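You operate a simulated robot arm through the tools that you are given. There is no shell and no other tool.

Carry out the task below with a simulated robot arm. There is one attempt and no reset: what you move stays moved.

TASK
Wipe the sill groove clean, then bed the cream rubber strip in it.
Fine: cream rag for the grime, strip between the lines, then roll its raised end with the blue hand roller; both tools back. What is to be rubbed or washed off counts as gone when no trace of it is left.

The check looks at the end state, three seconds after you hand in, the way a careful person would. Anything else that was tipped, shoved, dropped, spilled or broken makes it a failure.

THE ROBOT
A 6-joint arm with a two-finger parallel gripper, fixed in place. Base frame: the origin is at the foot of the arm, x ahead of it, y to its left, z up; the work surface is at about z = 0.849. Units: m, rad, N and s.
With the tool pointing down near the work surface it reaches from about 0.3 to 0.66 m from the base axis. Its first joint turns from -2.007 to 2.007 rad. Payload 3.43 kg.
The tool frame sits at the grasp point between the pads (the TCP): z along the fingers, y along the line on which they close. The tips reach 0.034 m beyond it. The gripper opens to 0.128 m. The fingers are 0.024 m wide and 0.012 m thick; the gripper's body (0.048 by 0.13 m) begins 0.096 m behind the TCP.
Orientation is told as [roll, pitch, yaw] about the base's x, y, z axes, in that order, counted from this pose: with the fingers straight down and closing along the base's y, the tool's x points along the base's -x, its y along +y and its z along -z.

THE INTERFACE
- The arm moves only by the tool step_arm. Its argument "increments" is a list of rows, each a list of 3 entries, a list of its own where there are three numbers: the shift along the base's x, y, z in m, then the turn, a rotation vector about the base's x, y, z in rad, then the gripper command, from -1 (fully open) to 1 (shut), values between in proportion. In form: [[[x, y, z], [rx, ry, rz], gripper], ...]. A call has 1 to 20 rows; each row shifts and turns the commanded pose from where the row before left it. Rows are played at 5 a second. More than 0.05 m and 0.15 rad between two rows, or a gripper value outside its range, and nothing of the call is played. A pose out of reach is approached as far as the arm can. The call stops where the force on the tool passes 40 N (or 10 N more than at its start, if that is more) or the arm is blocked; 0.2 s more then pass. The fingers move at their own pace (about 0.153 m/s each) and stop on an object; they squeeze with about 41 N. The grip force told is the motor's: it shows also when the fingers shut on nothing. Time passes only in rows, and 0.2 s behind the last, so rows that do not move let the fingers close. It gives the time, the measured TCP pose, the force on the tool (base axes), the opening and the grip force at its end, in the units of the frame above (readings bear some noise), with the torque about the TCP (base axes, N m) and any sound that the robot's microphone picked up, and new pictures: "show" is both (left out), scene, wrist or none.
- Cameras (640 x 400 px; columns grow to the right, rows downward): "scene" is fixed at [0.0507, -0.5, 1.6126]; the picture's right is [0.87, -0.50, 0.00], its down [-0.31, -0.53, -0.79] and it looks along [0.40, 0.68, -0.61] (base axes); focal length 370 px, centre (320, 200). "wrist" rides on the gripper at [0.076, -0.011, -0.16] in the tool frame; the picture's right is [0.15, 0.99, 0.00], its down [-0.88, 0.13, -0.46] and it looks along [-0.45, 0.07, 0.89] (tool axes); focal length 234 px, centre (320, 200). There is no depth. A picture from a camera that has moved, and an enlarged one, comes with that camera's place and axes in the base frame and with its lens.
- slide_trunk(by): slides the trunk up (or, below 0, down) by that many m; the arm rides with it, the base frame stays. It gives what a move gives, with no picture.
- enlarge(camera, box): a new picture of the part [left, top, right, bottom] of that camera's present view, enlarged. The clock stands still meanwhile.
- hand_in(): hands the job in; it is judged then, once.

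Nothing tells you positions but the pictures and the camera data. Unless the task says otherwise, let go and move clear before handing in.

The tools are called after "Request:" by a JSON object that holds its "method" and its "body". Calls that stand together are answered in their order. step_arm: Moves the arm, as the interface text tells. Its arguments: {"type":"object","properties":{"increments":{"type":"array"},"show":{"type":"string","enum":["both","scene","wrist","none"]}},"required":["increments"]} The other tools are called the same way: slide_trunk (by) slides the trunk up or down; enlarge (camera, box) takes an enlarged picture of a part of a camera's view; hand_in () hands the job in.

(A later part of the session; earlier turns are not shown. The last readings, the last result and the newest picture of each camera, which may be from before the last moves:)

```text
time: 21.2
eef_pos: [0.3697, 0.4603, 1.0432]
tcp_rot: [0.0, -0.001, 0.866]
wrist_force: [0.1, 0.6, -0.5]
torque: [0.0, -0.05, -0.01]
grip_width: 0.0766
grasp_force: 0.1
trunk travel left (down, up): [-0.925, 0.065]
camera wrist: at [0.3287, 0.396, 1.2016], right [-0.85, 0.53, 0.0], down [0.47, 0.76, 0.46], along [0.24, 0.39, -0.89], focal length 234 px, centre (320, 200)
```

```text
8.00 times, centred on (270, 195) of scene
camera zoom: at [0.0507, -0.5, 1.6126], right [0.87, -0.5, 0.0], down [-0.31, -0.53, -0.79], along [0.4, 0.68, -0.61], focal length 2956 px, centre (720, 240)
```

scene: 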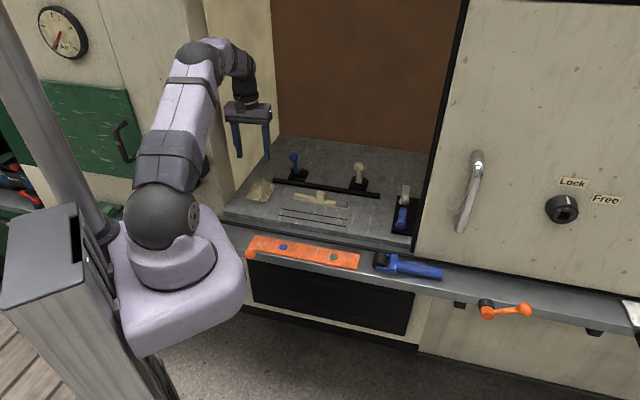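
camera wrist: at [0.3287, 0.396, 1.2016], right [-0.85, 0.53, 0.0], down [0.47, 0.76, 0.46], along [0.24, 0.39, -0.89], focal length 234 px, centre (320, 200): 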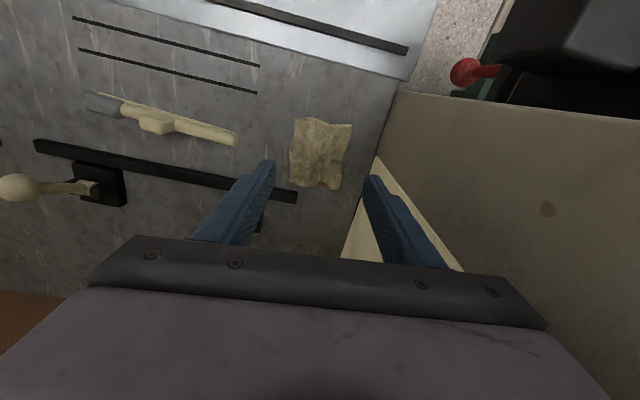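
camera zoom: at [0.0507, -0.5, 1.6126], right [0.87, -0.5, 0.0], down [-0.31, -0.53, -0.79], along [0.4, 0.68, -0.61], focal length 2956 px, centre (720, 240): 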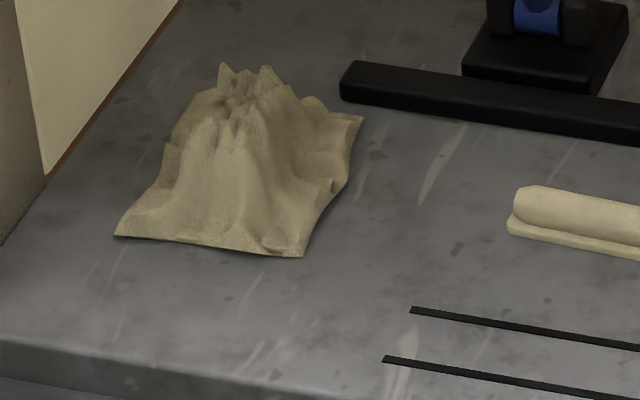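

The rag is back in the right orientation but about 2 cm deeper than where it started, because it slid in the grip while wiping. I'll regrasp it and shift it to its exact spot.

Request:
{"method": "step_arm", "body": {"increments": [[[0.009, 0.017, -0.04], [0, 0, 0], -0.25], [[0, 0, -0.04], [0, 0, 0], -0.25], [[0, 0, -0.03], [0, 0, 0], -0.25], [[0, 0, -0.017], [0, 0, 0], -0.25], [[0, 0, 0], [0, 0, 0], -0.25]], "show": "both"}}

Request:
{"method": "enlarge", "body": {"camera": "wrist", "box": [230, 90, 410, 250]}}

```text
time: 22.4
eef_pos: [0.3798, 0.4758, 0.9173]
tcp_rot: [0.0, 0.0, 0.867]
wrist_force: [-0.3, -0.4, 0.4]
torque: [0.03, 0.0, -0.01]
grip_width: 0.0801
grasp_force: 0.1
trunk travel left (down, up): [-0.925, 0.065]
camera wrist: at [0.3387, 0.4111, 1.0761], right [-0.85, 0.53, 0.0], down [0.47, 0.75, 0.46], along [0.24, 0.39, -0.89], focal length 234 px, centre (320, 200)
```

scene: 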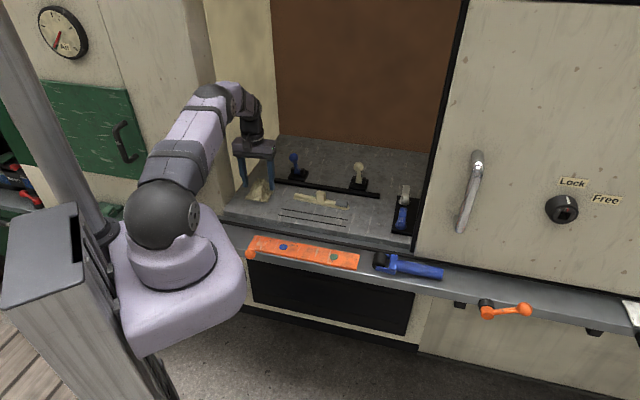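
wrist: 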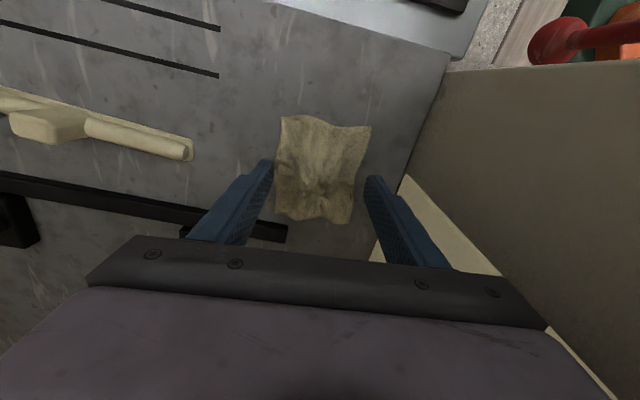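

```text
2.50 times, centred on (320, 170) of wrist
camera zoom: at [0.3387, 0.4111, 1.0761], right [-0.85, 0.53, 0.0], down [0.47, 0.75, 0.46], along [0.24, 0.39, -0.89], focal length 585 px, centre (320, 275)
```

zoom: 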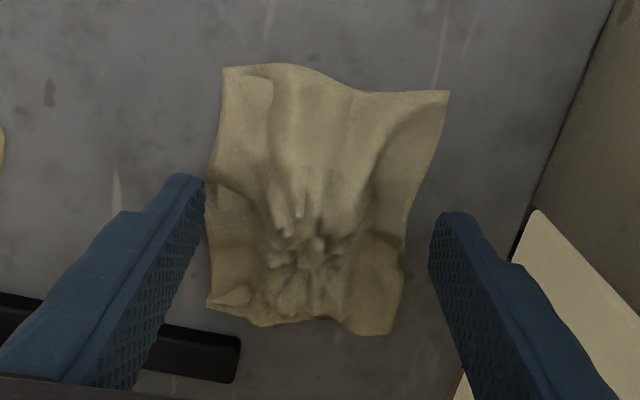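

The peak is centred between the pads. I'll grip it, lift a little, shift by (-0.009, -0.019), set it down and release.

Request:
{"method": "step_arm", "body": {"increments": [[[0, 0, 0], [0, 0, 0], 1], [[0, 0, 0], [0, 0, 0], 1], [[0, 0, 0], [0, 0, 0], 1], [[0, 0, 0.01], [0, 0, 0], 1], [[0, 0, 0.005], [0, 0, 0], 1], [[-0.0045, -0.0095, 0], [0, 0, 0], 1], [[-0.0045, -0.0095, 0], [0, 0, 0], 1], [[0, 0, -0.01], [0, 0, 0], 1], [[0, 0, -0.005], [0, 0, 0], 1], [[0, 0, -0.001], [0, 0, 0], 1]], "show": "scene"}}

```text
time: 24.6
eef_pos: [0.3698, 0.4578, 0.917]
tcp_rot: [-0.001, 0.0, 0.866]
wrist_force: [0.1, -0.6, 1.2]
torque: [0.0, -0.02, -0.01]
grip_width: 0.0306
grasp_force: 41.5
trunk travel left (down, up): [-0.925, 0.065]
```

scene: 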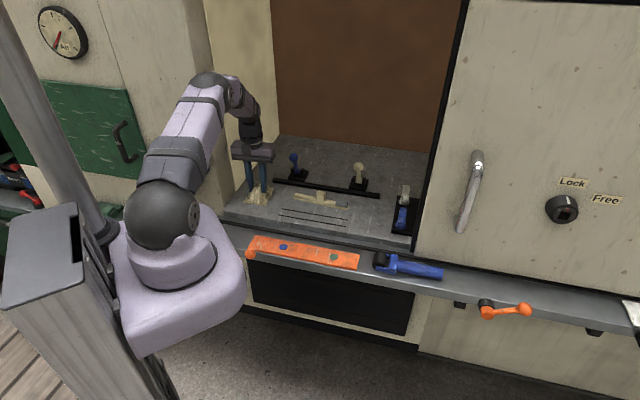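

Request:
{"method": "step_arm", "body": {"increments": [[[0, 0, 0], [0, 0, 0], 0.3], [[0, 0, 0], [0, 0, 0], -0.1], [[0, 0, 0], [0, 0, 0], -0.2], [[0, 0, 0.02], [0, 0, 0], -0.2], [[0, 0, 0.04], [0, 0, 0], -0.2], [[0, 0, 0.04], [0, 0, 0], -0.2], [[0, 0, 0.03], [0, 0, 0], -0.2]], "show": "both"}}

Request:
{"method": "enlarge", "body": {"camera": "scene", "box": [230, 170, 310, 220]}}

Request:
{"method": "enlarge", "body": {"camera": "wrist", "box": [30, 0, 270, 150]}}

```text
time: 26.2
eef_pos: [0.3702, 0.4579, 1.0462]
tcp_rot: [0.0, 0.001, 0.864]
wrist_force: [0.2, -0.9, 0.0]
torque: [-0.03, -0.01, 0.0]
grip_width: 0.0767
grasp_force: 0.0
trunk travel left (down, up): [-0.925, 0.065]
camera wrist: at [0.3293, 0.3932, 1.2055], right [-0.85, 0.53, 0.0], down [0.47, 0.75, 0.46], along [0.24, 0.39, -0.89], focal length 234 px, centre (320, 200)
```

scene: 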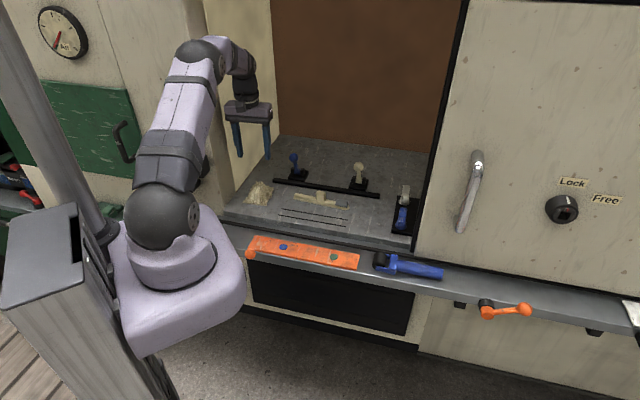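
wrist: 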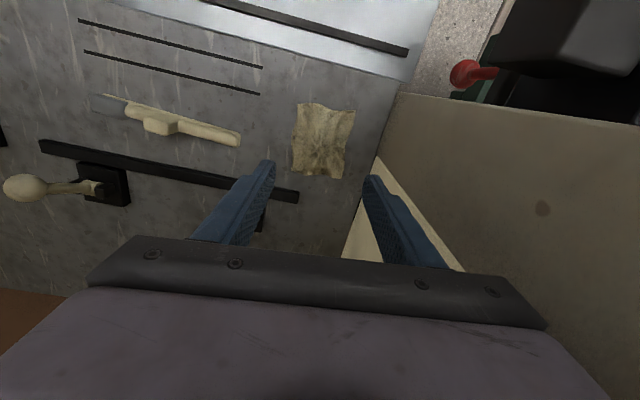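

```text
8.00 times, centred on (270, 195) of scene
camera zoom: at [0.0507, -0.5, 1.6126], right [0.87, -0.5, 0.0], down [-0.31, -0.53, -0.79], along [0.4, 0.68, -0.61], focal length 2956 px, centre (720, 240)
```

zoom: 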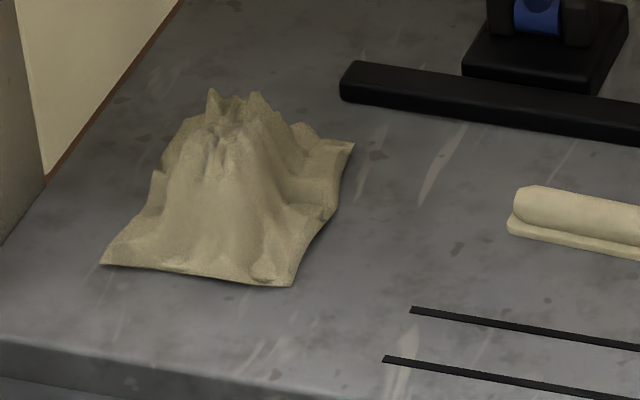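

```text
2.67 times, centred on (150, 75) of wrist
camera zoom: at [0.3293, 0.3932, 1.2055], right [-0.85, 0.53, 0.0], down [0.47, 0.75, 0.46], along [0.24, 0.39, -0.89], focal length 624 px, centre (773, 533)
```

zoom: 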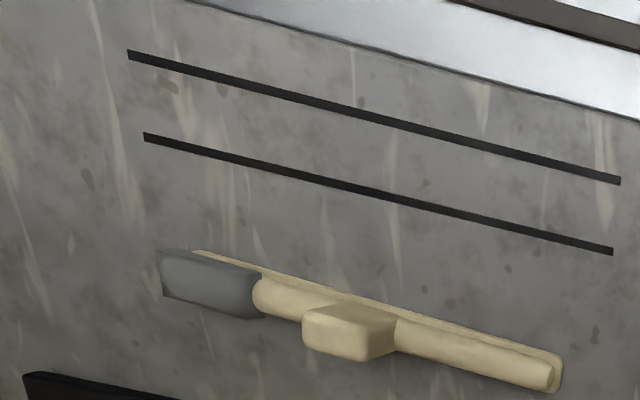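

The rag is now within a few millimetres of its original pose. Next is the strip. I'll move above it with the fingers closing across it (yaw about -0.866), staying high.

Request:
{"method": "step_arm", "body": {"increments": [[[0.013, -0.0105, 0], [0, 0, -0.144], -0.2], [[0.013, -0.0105, 0], [0, 0, -0.144], -0.2], [[0.013, -0.0105, 0], [0, 0, -0.144], -0.2], [[0.013, -0.0105, 0], [0, 0, -0.144], -0.2], [[0.013, -0.0105, 0], [0, 0, -0.144], -0.2], [[0.013, -0.0105, 0], [0, 0, -0.144], -0.2], [[0.014, -0.0105, 0], [0, 0, -0.144], -0.2], [[0.014, -0.0105, 0], [0, 0, -0.144], -0.2], [[0.014, -0.0105, 0], [0, 0, -0.144], -0.2], [[0.014, -0.0105, 0], [0, 0, -0.144], -0.2], [[0.014, -0.0105, 0], [0, 0, -0.144], -0.2], [[0.014, -0.0105, 0], [0, 0, -0.144], -0.2], [[0, 0, 0], [0, 0, 0], -0.2]], "show": "both"}}

Request:
{"method": "enlarge", "body": {"camera": "wrist", "box": [220, 50, 420, 250]}}

```text
time: 29.0
eef_pos: [0.531, 0.3317, 1.0469]
tcp_rot: [-0.001, 0.0, -0.865]
wrist_force: [-0.2, -0.7, 0.6]
torque: [0.02, 0.02, 0.0]
grip_width: 0.0767
grasp_force: 0.2
trunk travel left (down, up): [-0.925, 0.065]
camera wrist: at [0.4729, 0.3829, 1.2057], right [0.66, 0.75, 0.0], down [0.67, -0.59, 0.46], along [0.34, -0.3, -0.89], focal length 234 px, centre (320, 200)
```

scene: 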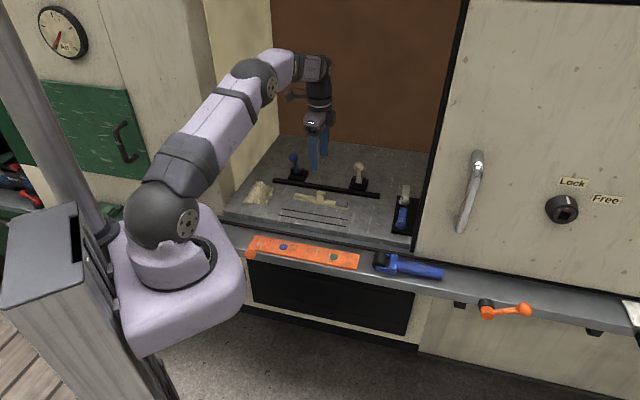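
wrist: 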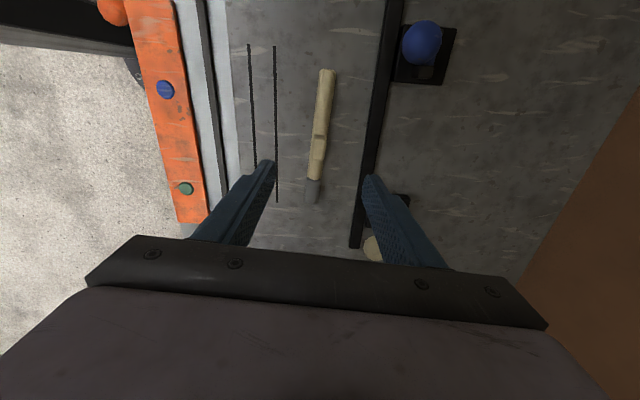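

```text
2.00 times, centred on (320, 150) of wrist
camera zoom: at [0.4729, 0.3829, 1.2057], right [0.66, 0.75, 0.0], down [0.67, -0.59, 0.46], along [0.34, -0.3, -0.89], focal length 468 px, centre (320, 300)
```

zoom: 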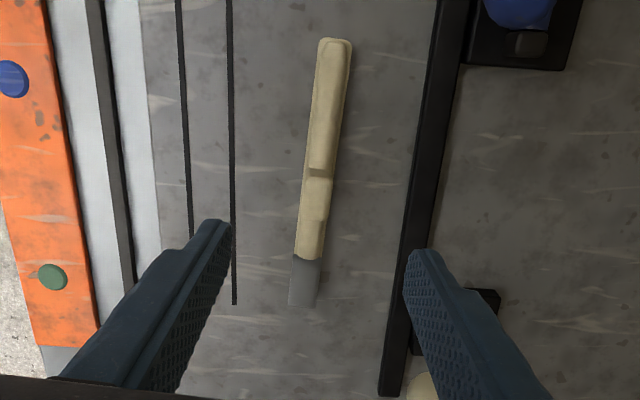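

I'm above the strip with the fingers well aligned to it. I'll zoom in to locate the grip block precisely.

Request:
{"method": "enlarge", "body": {"camera": "wrist", "box": [290, 60, 350, 210]}}

Request:
{"method": "enlarge", "body": {"camera": "scene", "box": [280, 110, 360, 220]}}

```text
2.67 times, centred on (320, 135) of wrist
camera zoom: at [0.4729, 0.3829, 1.2057], right [0.66, 0.75, 0.0], down [0.67, -0.59, 0.46], along [0.34, -0.3, -0.89], focal length 624 px, centre (320, 373)
```

zoom: 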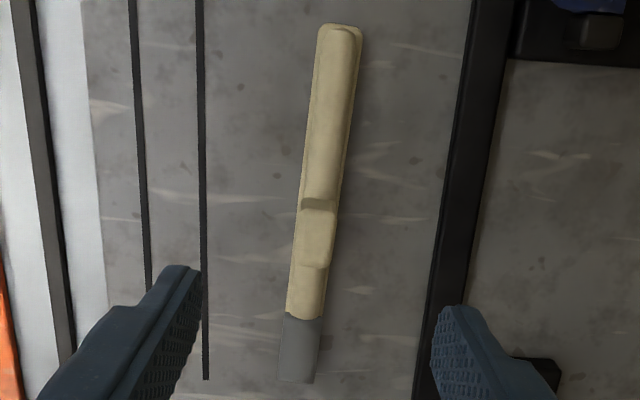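

```text
3.64 times, centred on (320, 165) of scene
camera zoom: at [0.0507, -0.5, 1.6126], right [0.87, -0.5, 0.0], down [-0.31, -0.53, -0.79], along [0.4, 0.68, -0.61], focal length 1344 px, centre (320, 327)
```

zoom: 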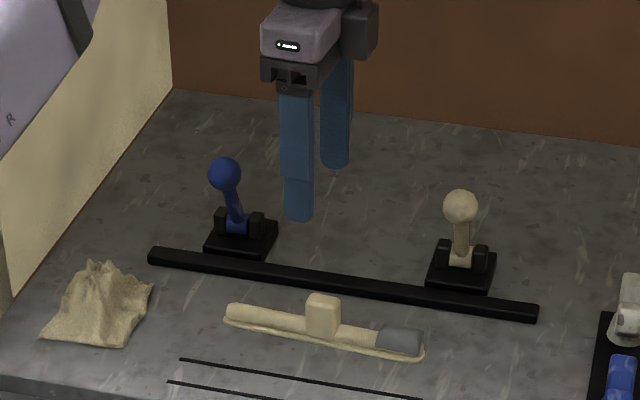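

The grip block is about 16 × 28 mm with its top near z = 0.906, and it sits directly under the TCP. I'll descend around it, keeping the tips above the flange.

Request:
{"method": "step_arm", "body": {"increments": [[[0, 0, -0.04], [0, 0, 0], -0.2], [[0, 0, -0.04], [0, 0, 0], -0.2], [[0, 0, -0.03], [0, 0, 0], -0.2], [[0, 0, -0.02], [0, 0, 0], -0.2], [[0, 0, -0.008], [0, 0, 0], -0.2], [[0, 0, 0], [0, 0, 0], -0.2]], "show": "both"}}

Request:
{"method": "enlarge", "body": {"camera": "scene", "box": [270, 160, 370, 230]}}

Request:
{"method": "enlarge", "body": {"camera": "wrist", "box": [220, 50, 420, 250]}}

```text
time: 30.4
eef_pos: [0.5303, 0.3304, 0.9085]
tcp_rot: [0.0, -0.001, -0.864]
wrist_force: [1.3, 1.0, 0.1]
torque: [-0.03, 0.0, 0.02]
grip_width: 0.0766
grasp_force: 0.2
trunk travel left (down, up): [-0.925, 0.065]
camera wrist: at [0.4723, 0.3812, 1.0672], right [0.66, 0.75, 0.0], down [0.67, -0.58, 0.46], along [0.34, -0.3, -0.89], focal length 234 px, centre (320, 200)
```

scene: 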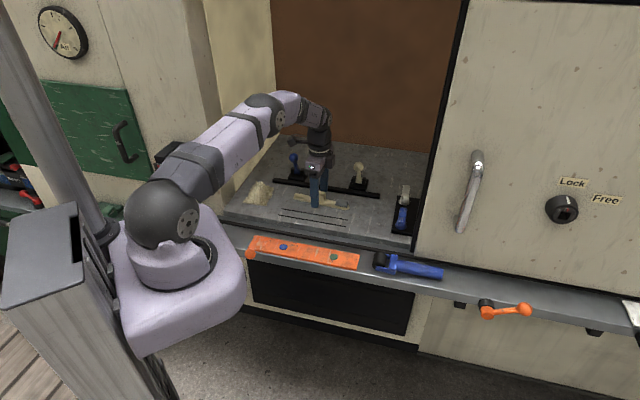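
wrist: 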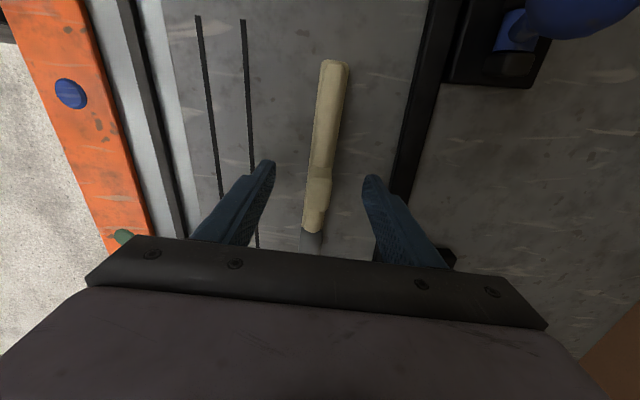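

```text
5.71 times, centred on (320, 195) of scene
camera zoom: at [0.0507, -0.5, 1.6126], right [0.87, -0.5, 0.0], down [-0.31, -0.53, -0.79], along [0.4, 0.68, -0.61], focal length 2111 px, centre (320, 229)
```

zoom: 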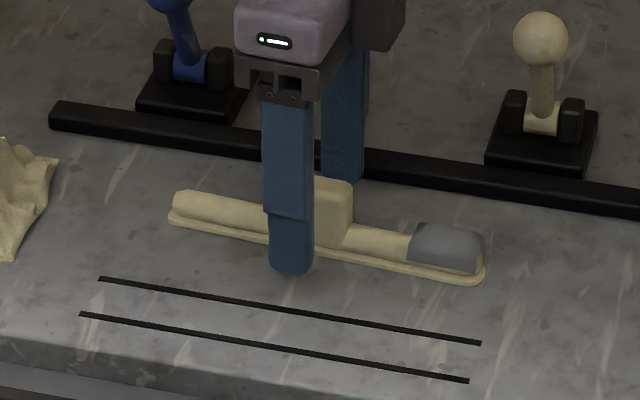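

```text
2.00 times, centred on (320, 150) of wrist
camera zoom: at [0.4723, 0.3812, 1.0672], right [0.66, 0.75, 0.0], down [0.67, -0.58, 0.46], along [0.34, -0.3, -0.89], focal length 468 px, centre (320, 300)
```

zoom: 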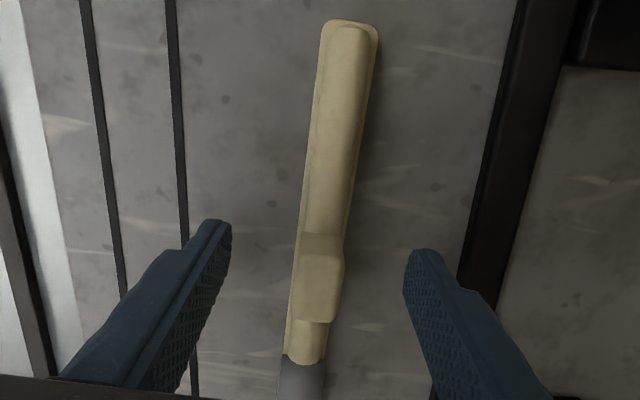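

The block is centred between the pads. I'll close on it.

Request:
{"method": "step_arm", "body": {"increments": [[[0, 0, -0.001], [0, 0, 0], 0.4], [[0, 0, 0], [0, 0, 0], 1], [[0, 0, 0], [0, 0, 0], 1], [[0, 0, 0], [0, 0, 0], 1]], "show": "both"}}

Request:
{"method": "enlarge", "body": {"camera": "scene", "box": [270, 160, 370, 230]}}

Request:
{"method": "enlarge", "body": {"camera": "wrist", "box": [220, 50, 420, 250]}}

```text
time: 31.4
eef_pos: [0.5311, 0.3305, 0.9078]
tcp_rot: [-0.001, -0.001, -0.863]
wrist_force: [-0.5, 0.2, 0.5]
torque: [0.05, 0.06, 0.05]
grip_width: 0.0178
grasp_force: 41.0
trunk travel left (down, up): [-0.925, 0.065]
camera wrist: at [0.4726, 0.3812, 1.0665], right [0.66, 0.75, 0.0], down [0.67, -0.58, 0.46], along [0.34, -0.3, -0.89], focal length 234 px, centre (320, 200)
```

scene: 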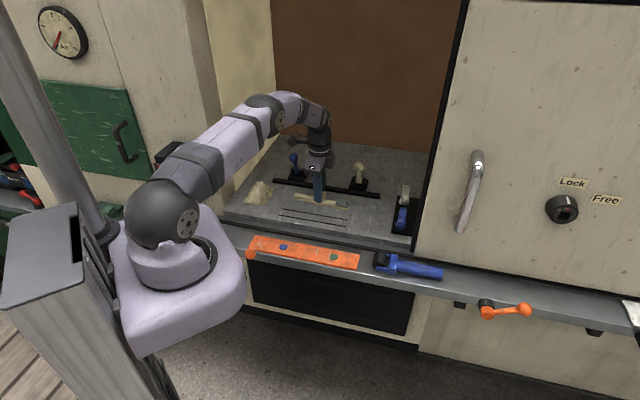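
wrist: 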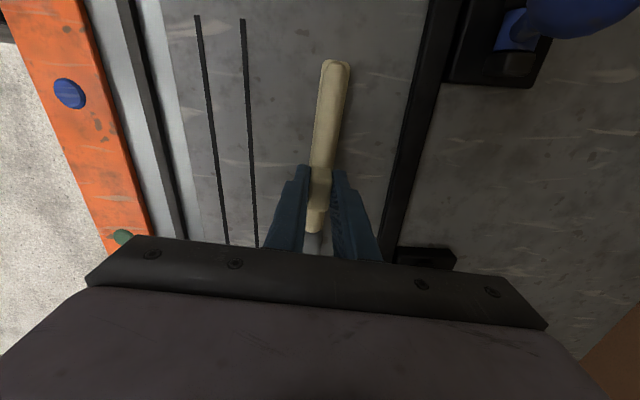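

```text
5.71 times, centred on (320, 195) of scene
camera zoom: at [0.0507, -0.5, 1.6126], right [0.87, -0.5, 0.0], down [-0.31, -0.53, -0.79], along [0.4, 0.68, -0.61], focal length 2111 px, centre (320, 229)
```

zoom: 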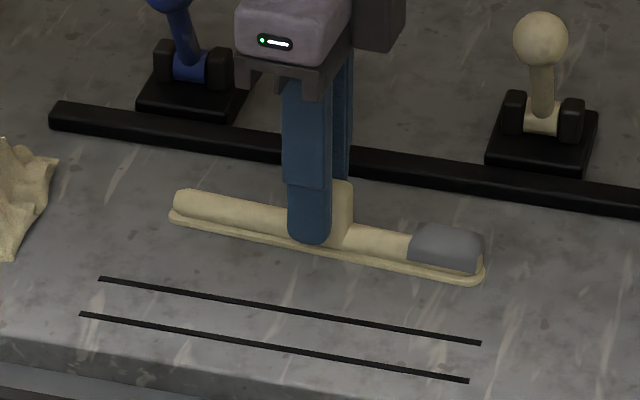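

```text
2.00 times, centred on (320, 150) of wrist
camera zoom: at [0.4726, 0.3812, 1.0665], right [0.66, 0.75, 0.0], down [0.67, -0.58, 0.46], along [0.34, -0.3, -0.89], focal length 468 px, centre (320, 300)
```

zoom: 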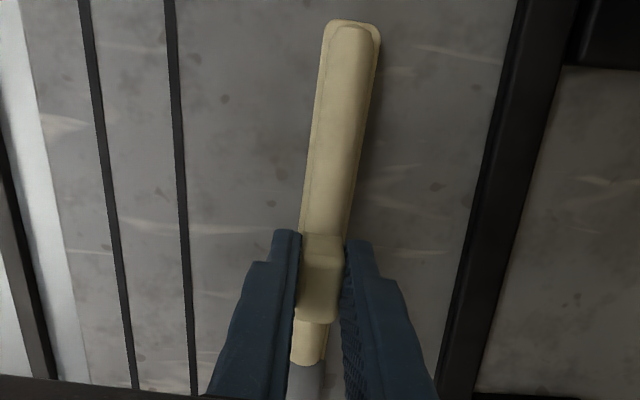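

I have the strip's block. From the line positions, the groove centreline is x + y ≈ 0.7497 with its middle at (0.473, 0.2767), running at exactly -45°. I'll lift, turn to -0.785 and hover over the groove.

Request:
{"method": "step_arm", "body": {"increments": [[[0, 0, 0.01], [0, 0, 0], 1], [[0, 0, 0.015], [0, 0, 0], 1], [[-0.0145, -0.0135, 0], [0, 0, 0.0195], 1], [[-0.0145, -0.0135, 0], [0, 0, 0.0195], 1], [[-0.0145, -0.0135, 0], [0, 0, 0.0195], 1], [[-0.0145, -0.0135, 0], [0, 0, 0.0195], 1], [[0, 0, 0], [0, 0, 0], 1]], "show": "both"}}

Request:
{"method": "enlarge", "body": {"camera": "scene", "box": [260, 170, 360, 240]}}

Request:
{"method": "enlarge", "body": {"camera": "wrist", "box": [220, 0, 420, 250]}}

```text
time: 33.0
eef_pos: [0.4723, 0.2762, 0.9326]
tcp_rot: [0.001, 0.001, -0.784]
wrist_force: [0.0, -0.1, 0.7]
torque: [-0.01, 0.01, -0.03]
grip_width: 0.0176
grasp_force: 40.8
trunk travel left (down, up): [-0.925, 0.065]
camera wrist: at [0.4111, 0.3223, 1.0922], right [0.59, 0.8, 0.0], down [0.72, -0.53, 0.46], along [0.37, -0.27, -0.89], focal length 234 px, centre (320, 200)
```

scene: 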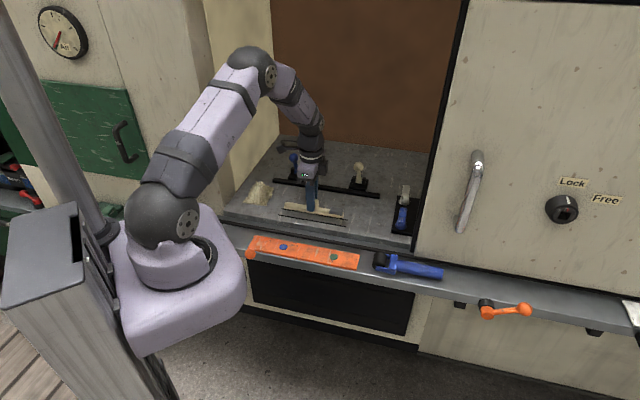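
wrist: 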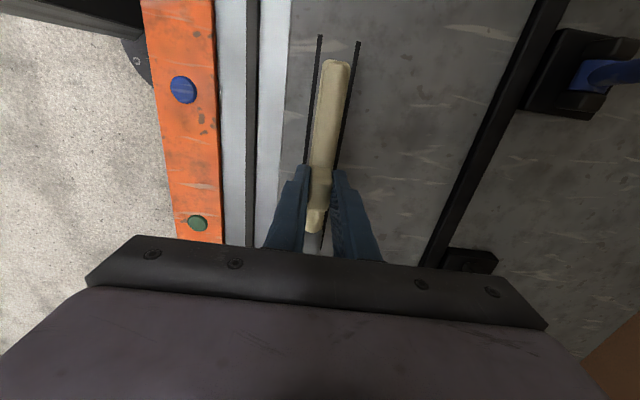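

```text
5.71 times, centred on (310, 205) of scene
camera zoom: at [0.0507, -0.5, 1.6126], right [0.87, -0.5, 0.0], down [-0.31, -0.53, -0.79], along [0.4, 0.68, -0.61], focal length 2111 px, centre (377, 171)
```

zoom: 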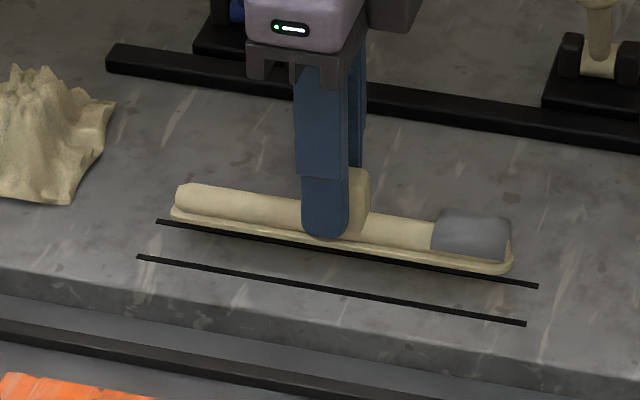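

```text
1.60 times, centred on (320, 125) of wrist
camera zoom: at [0.4111, 0.3223, 1.0922], right [0.59, 0.8, 0.0], down [0.72, -0.53, 0.46], along [0.37, -0.27, -0.89], focal length 375 px, centre (320, 320)
```

zoom: 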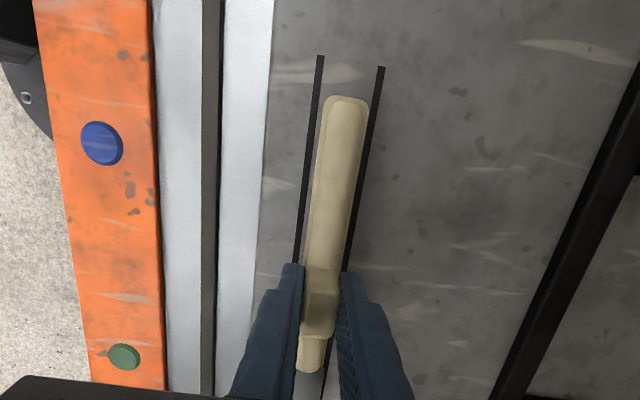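

The strip hovers nicely parallel to the lines and needs only about 1 mm of lateral and 2 mm of lengthwise correction. I'll apply that and lower it close to the surface.

Request:
{"method": "step_arm", "body": {"increments": [[[-0.0005, 0.0023, -0.01], [0, 0, 0], 1], [[0, 0, -0.008], [0, 0, 0], 1], [[0, 0, 0], [0, 0, 0], 1]], "show": "both"}}

Request:
{"method": "enlarge", "body": {"camera": "scene", "box": [270, 190, 350, 240]}}

Request:
{"method": "enlarge", "body": {"camera": "wrist", "box": [260, 0, 400, 250]}}

```text
time: 33.8
eef_pos: [0.4722, 0.28, 0.914]
tcp_rot: [-0.001, -0.002, -0.783]
wrist_force: [0.2, 0.4, -0.5]
torque: [-0.03, 0.03, 0.0]
grip_width: 0.0175
grasp_force: 40.6
trunk travel left (down, up): [-0.925, 0.065]
camera wrist: at [0.4108, 0.3253, 1.0731], right [0.59, 0.8, 0.0], down [0.72, -0.53, 0.46], along [0.37, -0.27, -0.89], focal length 234 px, centre (320, 200)
```

scene: 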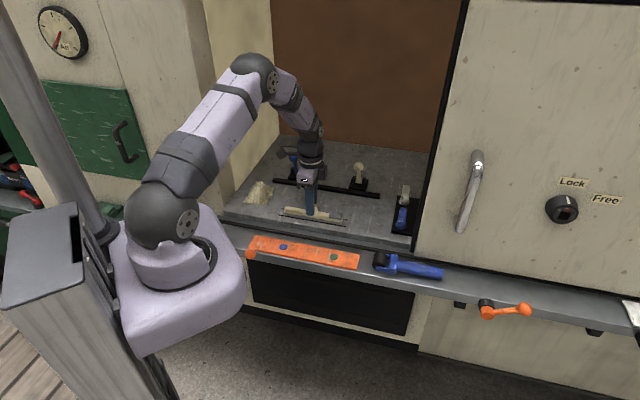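
wrist: 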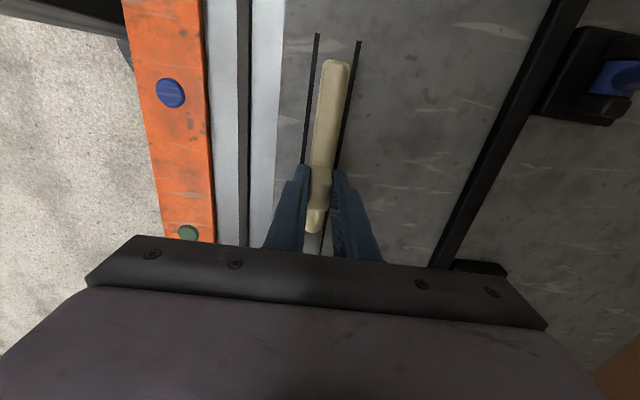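

```text
8.00 times, centred on (310, 215) of scene
camera zoom: at [0.0507, -0.5, 1.6126], right [0.87, -0.5, 0.0], down [-0.31, -0.53, -0.79], along [0.4, 0.68, -0.61], focal length 2956 px, centre (400, 80)
```

zoom: 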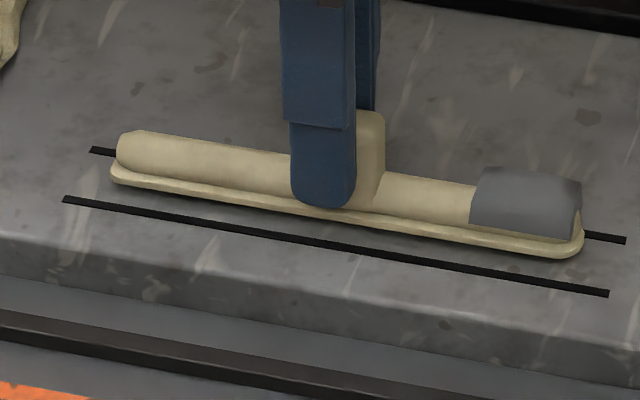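

```text
1.60 times, centred on (330, 125) of wrist
camera zoom: at [0.4108, 0.3253, 1.0731], right [0.59, 0.8, 0.0], down [0.72, -0.53, 0.46], along [0.37, -0.27, -0.89], focal length 375 px, centre (304, 320)
```

zoom: 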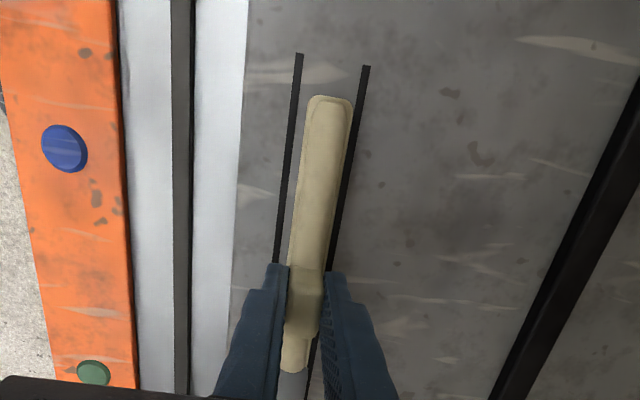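

The strip is about 1 mm too far toward the back line. I'll correct that and go lower.

Request:
{"method": "step_arm", "body": {"increments": [[[-0.0009, -0.0009, -0.002], [0, 0, 0], 1], [[0, 0, -0.002], [0, 0, 0], 1], [[0, 0, 0], [0, 0, 0], 1]], "show": "both"}}

Request:
{"method": "enlarge", "body": {"camera": "scene", "box": [270, 195, 350, 235]}}

Request:
{"method": "enlarge", "body": {"camera": "wrist", "box": [280, 20, 380, 180]}}

Request:
{"method": "enlarge", "body": {"camera": "wrist", "box": [290, 30, 370, 80]}}

```text
time: 34.6
eef_pos: [0.472, 0.2788, 0.9114]
tcp_rot: [0.001, -0.001, -0.782]
wrist_force: [0.3, 0.9, -0.5]
torque: [0.0, -0.01, -0.02]
grip_width: 0.0175
grasp_force: 40.9
trunk travel left (down, up): [-0.925, 0.065]
camera wrist: at [0.4103, 0.3245, 1.0694], right [0.59, 0.8, 0.0], down [0.72, -0.53, 0.46], along [0.37, -0.27, -0.89], focal length 234 px, centre (320, 200)
```

scene: 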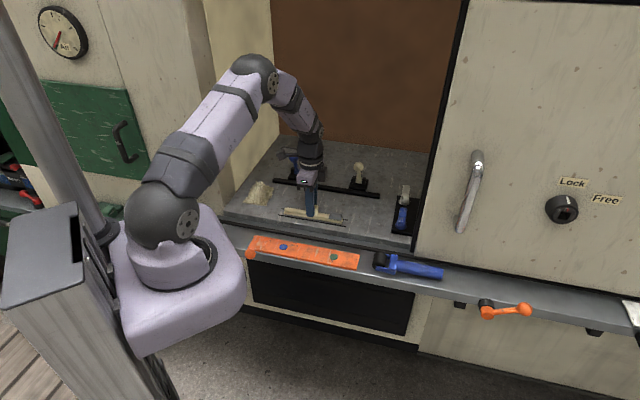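
wrist: 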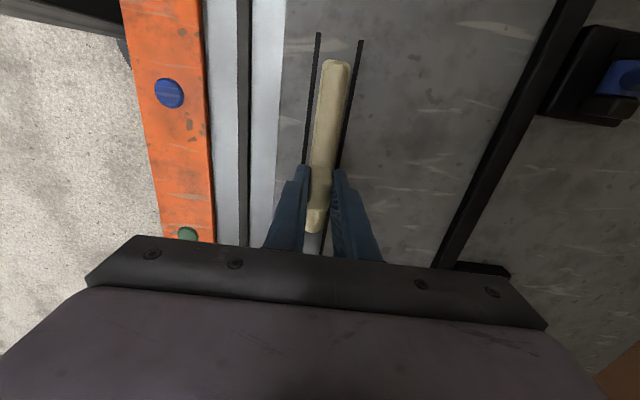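

```text
8.00 times, centred on (310, 215) of scene
camera zoom: at [0.0507, -0.5, 1.6126], right [0.87, -0.5, 0.0], down [-0.31, -0.53, -0.79], along [0.4, 0.68, -0.61], focal length 2956 px, centre (400, 80)
```

zoom: 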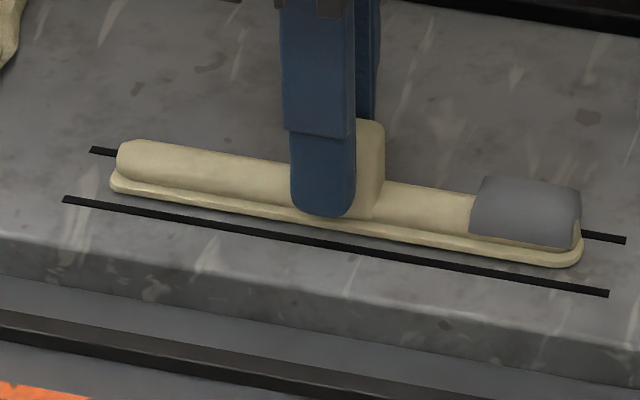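

```text
2.50 times, centred on (330, 100) of wrist
camera zoom: at [0.4103, 0.3245, 1.0694], right [0.59, 0.8, 0.0], down [0.72, -0.53, 0.46], along [0.37, -0.27, -0.89], focal length 585 px, centre (295, 450)
```

zoom: 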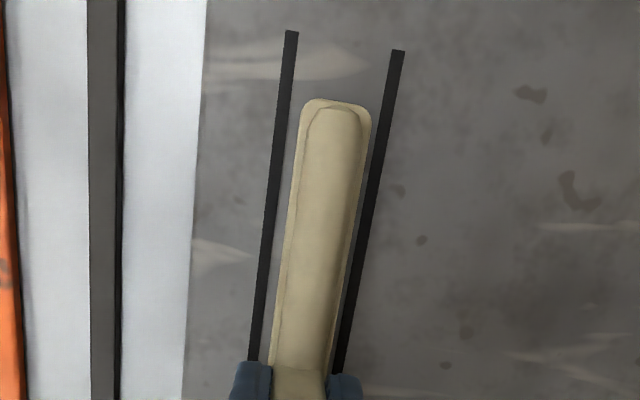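

```text
8.00 times, centred on (330, 55) of wrist
camera zoom: at [0.4103, 0.3245, 1.0694], right [0.59, 0.8, 0.0], down [0.72, -0.53, 0.46], along [0.37, -0.27, -0.89], focal length 1873 px, centre (240, 1360)
```

zoom: 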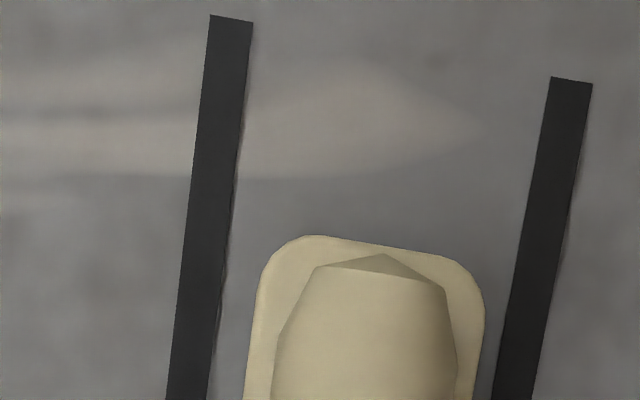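

The left end is centred between the lines. I'll check the right end and parallelism at higher zoom before setting it down.

Request:
{"method": "enlarge", "body": {"camera": "scene", "box": [275, 205, 315, 230]}}

Request:
{"method": "enlarge", "body": {"camera": "scene", "box": [312, 210, 352, 235]}}

```text
16.00 times, centred on (295, 218) of scene
camera zoom: at [0.0507, -0.5, 1.6126], right [0.87, -0.5, 0.0], down [-0.31, -0.53, -0.79], along [0.4, 0.68, -0.61], focal length 5911 px, centre (720, -80)
```

zoom: 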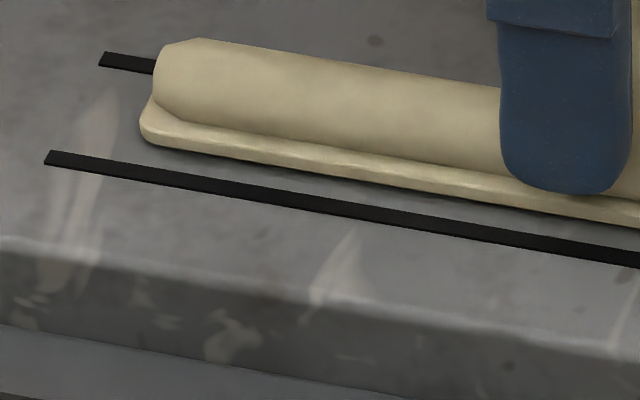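

```text
16.00 times, centred on (332, 222) of scene
camera zoom: at [0.0507, -0.5, 1.6126], right [0.87, -0.5, 0.0], down [-0.31, -0.53, -0.79], along [0.4, 0.68, -0.61], focal length 5911 px, centre (128, -160)
```

zoom: 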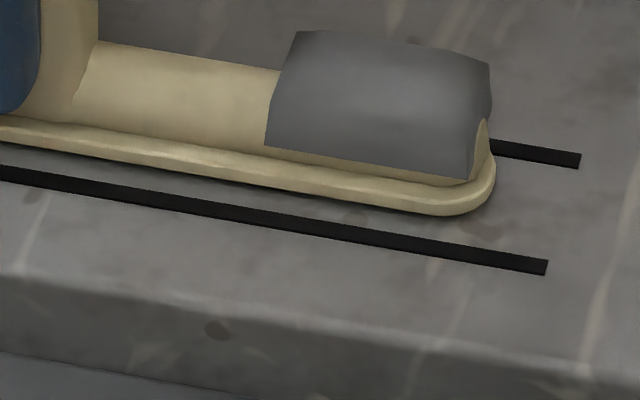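

The strip is parallel to the lines with equal gaps along its length. I'll lower it to contact in small steps.

Request:
{"method": "step_arm", "body": {"increments": [[[0, 0, -0.0015], [0, 0, 0], 1], [[0, 0, -0.001], [0, 0, 0], 1], [[0, 0, -0.001], [0, 0, 0], 1]], "show": "none"}}

```text
time: 35.4
eef_pos: [0.4725, 0.2799, 0.9084]
tcp_rot: [0.001, -0.001, -0.782]
wrist_force: [0.6, 0.0, -0.3]
torque: [0.05, 0.0, 0.0]
grip_width: 0.0173
grasp_force: 40.8
trunk travel left (down, up): [-0.925, 0.065]
```

Request:
{"method": "step_arm", "body": {"increments": [[[0, 0, -0.001], [0, 0, 0], 1], [[0, 0, -0.001], [0, 0, 0], 1]], "show": "both"}}

Request:
{"method": "enlarge", "body": {"camera": "wrist", "box": [280, 20, 380, 180]}}

Request:
{"method": "enlarge", "body": {"camera": "scene", "box": [312, 210, 352, 235]}}

```text
time: 36.0
eef_pos: [0.4732, 0.2787, 0.9076]
tcp_rot: [0.004, 0.0, -0.784]
wrist_force: [1.1, -0.7, 11.0]
torque: [0.08, 0.1, 0.05]
grip_width: 0.0179
grasp_force: 40.9
trunk travel left (down, up): [-0.925, 0.065]
camera wrist: at [0.4099, 0.3248, 1.0664], right [0.6, 0.8, 0.0], down [0.71, -0.53, 0.46], along [0.37, -0.27, -0.89], focal length 234 px, centre (320, 200)
```

scene: 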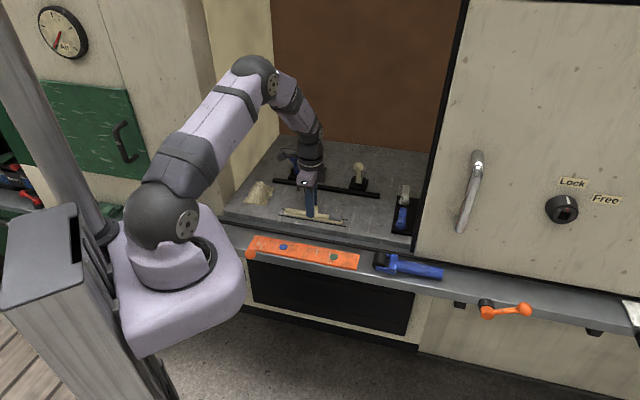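
wrist: 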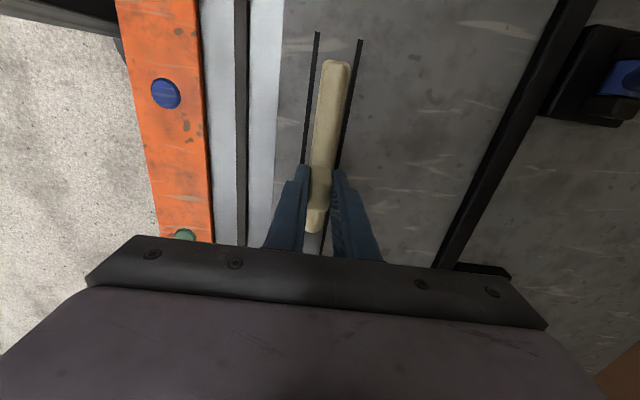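

```text
2.50 times, centred on (330, 100) of wrist
camera zoom: at [0.4099, 0.3248, 1.0664], right [0.6, 0.8, 0.0], down [0.71, -0.53, 0.46], along [0.37, -0.27, -0.89], focal length 585 px, centre (295, 450)
```

zoom: 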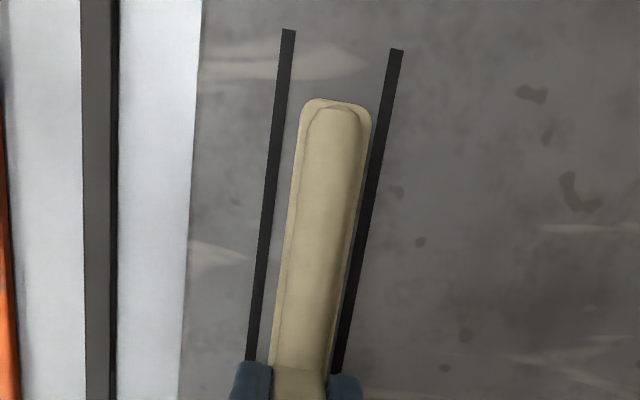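

```text
16.00 times, centred on (332, 222) of scene
camera zoom: at [0.0507, -0.5, 1.6126], right [0.87, -0.5, 0.0], down [-0.31, -0.53, -0.79], along [0.4, 0.68, -0.61], focal length 5911 px, centre (128, -160)
```

zoom: 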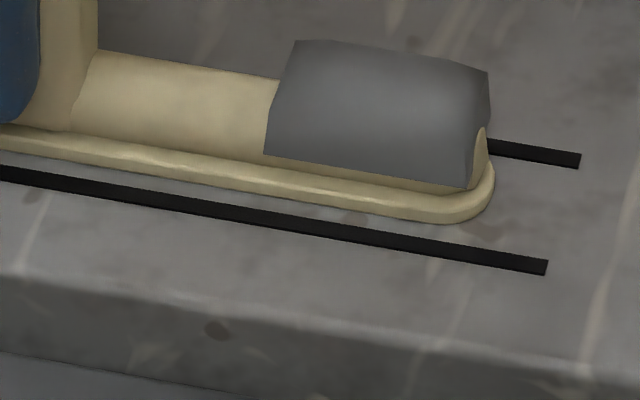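

The strip is down with 11 N, between the lines and about 1 mm toward the back. I'll nudge it to centre, press lightly, then check.

Request:
{"method": "step_arm", "body": {"increments": [[[0, 0, 0.0015], [0, 0, 0], 1], [[-0.0007, -0.0007, 0], [0, 0, 0], 1], [[0, 0, -0.0015], [0, 0, 0], 1], [[0, 0, 0], [0, 0, 0], 1]], "show": "wrist"}}

Request:
{"method": "enlarge", "body": {"camera": "wrist", "box": [280, 20, 380, 180]}}

Request:
{"method": "enlarge", "body": {"camera": "scene", "box": [270, 195, 350, 235]}}

```text
time: 37.0
eef_pos: [0.4713, 0.2794, 0.9088]
tcp_rot: [0.005, -0.001, -0.784]
wrist_force: [6.0, 1.2, 17.8]
torque: [0.06, -0.16, 0.0]
grip_width: 0.0177
grasp_force: 41.4
trunk travel left (down, up): [-0.925, 0.065]
camera wrist: at [0.4095, 0.3246, 1.0663], right [0.59, 0.8, 0.0], down [0.71, -0.53, 0.46], along [0.37, -0.27, -0.89], focal length 234 px, centre (320, 200)
```

wrist: 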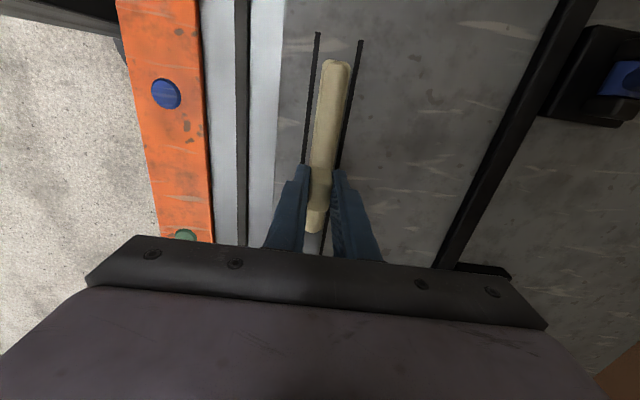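

```text
2.50 times, centred on (330, 100) of wrist
camera zoom: at [0.4095, 0.3246, 1.0663], right [0.59, 0.8, 0.0], down [0.71, -0.53, 0.46], along [0.37, -0.27, -0.89], focal length 585 px, centre (295, 450)
```

zoom: 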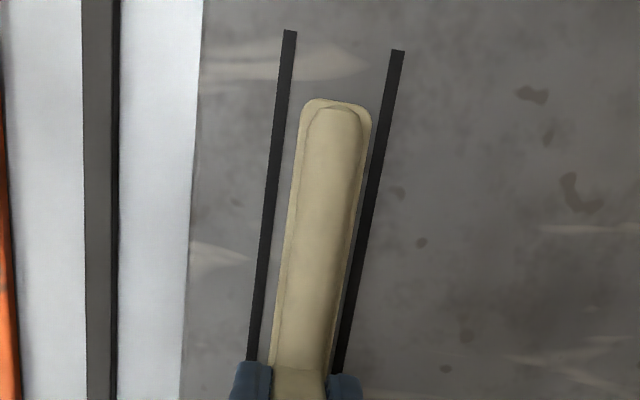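

```text
8.00 times, centred on (310, 215) of scene
camera zoom: at [0.0507, -0.5, 1.6126], right [0.87, -0.5, 0.0], down [-0.31, -0.53, -0.79], along [0.4, 0.68, -0.61], focal length 2956 px, centre (400, 80)
```

zoom: 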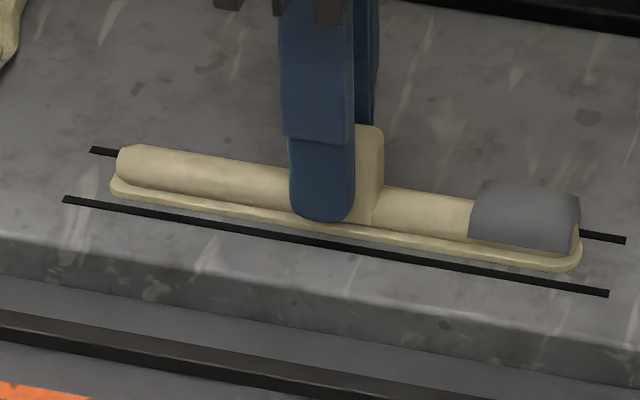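

The strip sits between the lines. I'll release it, rise clear and inspect.

Request:
{"method": "step_arm", "body": {"increments": [[[0, 0, 0.001], [0, 0, 0], 0.5], [[0, 0, 0], [0, 0, 0], 0.2], [[0, 0, 0], [0, 0, 0], 0.2], [[0, 0, 0.02], [0, 0, 0], 0.2], [[0, 0, 0.04], [0, 0, 0], 0.2], [[0, 0, 0.04], [0, 0, 0], 0.2], [[0, 0, 0.04], [0, 0, 0], 0.0], [[0, 0, 0.03], [0, 0, 0], -0.2]], "show": "both"}}

Request:
{"method": "enlarge", "body": {"camera": "scene", "box": [270, 195, 350, 235]}}

Request:
{"method": "enlarge", "body": {"camera": "wrist", "box": [250, 40, 400, 240]}}

```text
time: 38.8
eef_pos: [0.4693, 0.278, 1.0741]
tcp_rot: [0.001, -0.001, -0.785]
wrist_force: [0.3, -0.1, -0.3]
torque: [-0.03, -0.02, -0.04]
grip_width: 0.0771
grasp_force: 0.0
trunk travel left (down, up): [-0.925, 0.065]
camera wrist: at [0.4078, 0.324, 1.2334], right [0.6, 0.8, 0.0], down [0.72, -0.53, 0.46], along [0.37, -0.27, -0.89], focal length 234 px, centre (320, 200)
```

scene: 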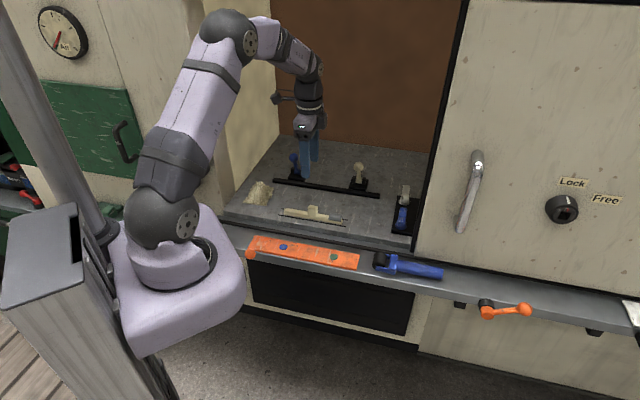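
wrist: 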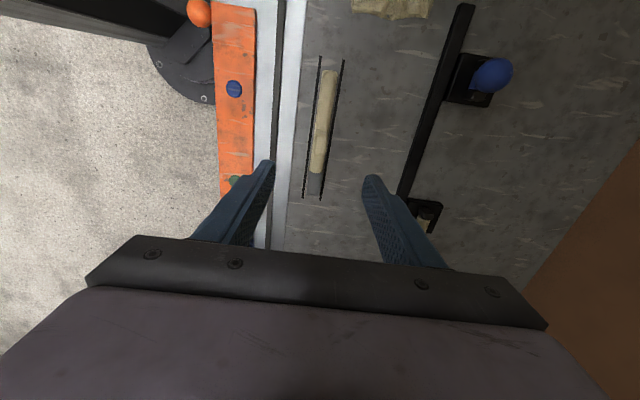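

```text
8.00 times, centred on (310, 215) of scene
camera zoom: at [0.0507, -0.5, 1.6126], right [0.87, -0.5, 0.0], down [-0.31, -0.53, -0.79], along [0.4, 0.68, -0.61], focal length 2956 px, centre (400, 80)
```

zoom: 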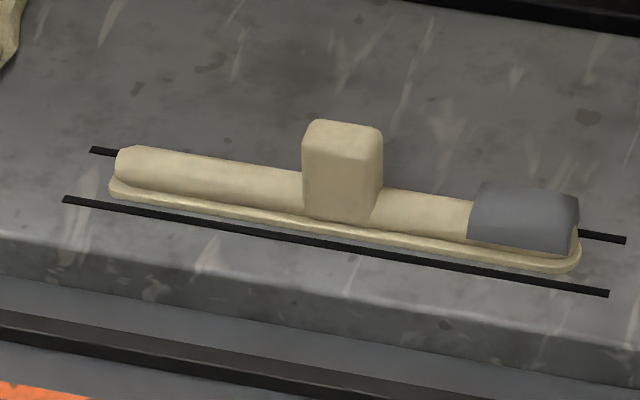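

```text
2.00 times, centred on (325, 140) of wrist
camera zoom: at [0.4078, 0.324, 1.2334], right [0.6, 0.8, 0.0], down [0.72, -0.53, 0.46], along [0.37, -0.27, -0.89], focal length 468 px, centre (310, 320)
```

zoom: 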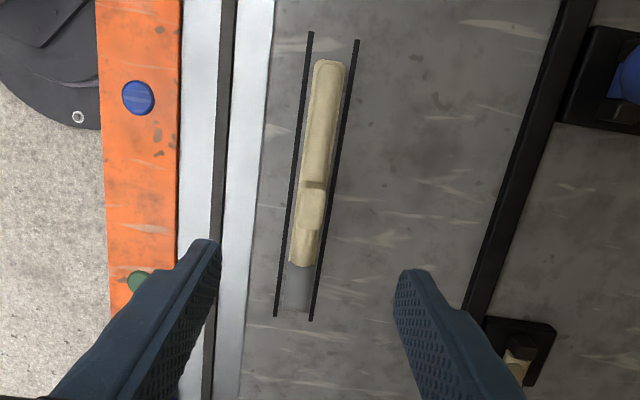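

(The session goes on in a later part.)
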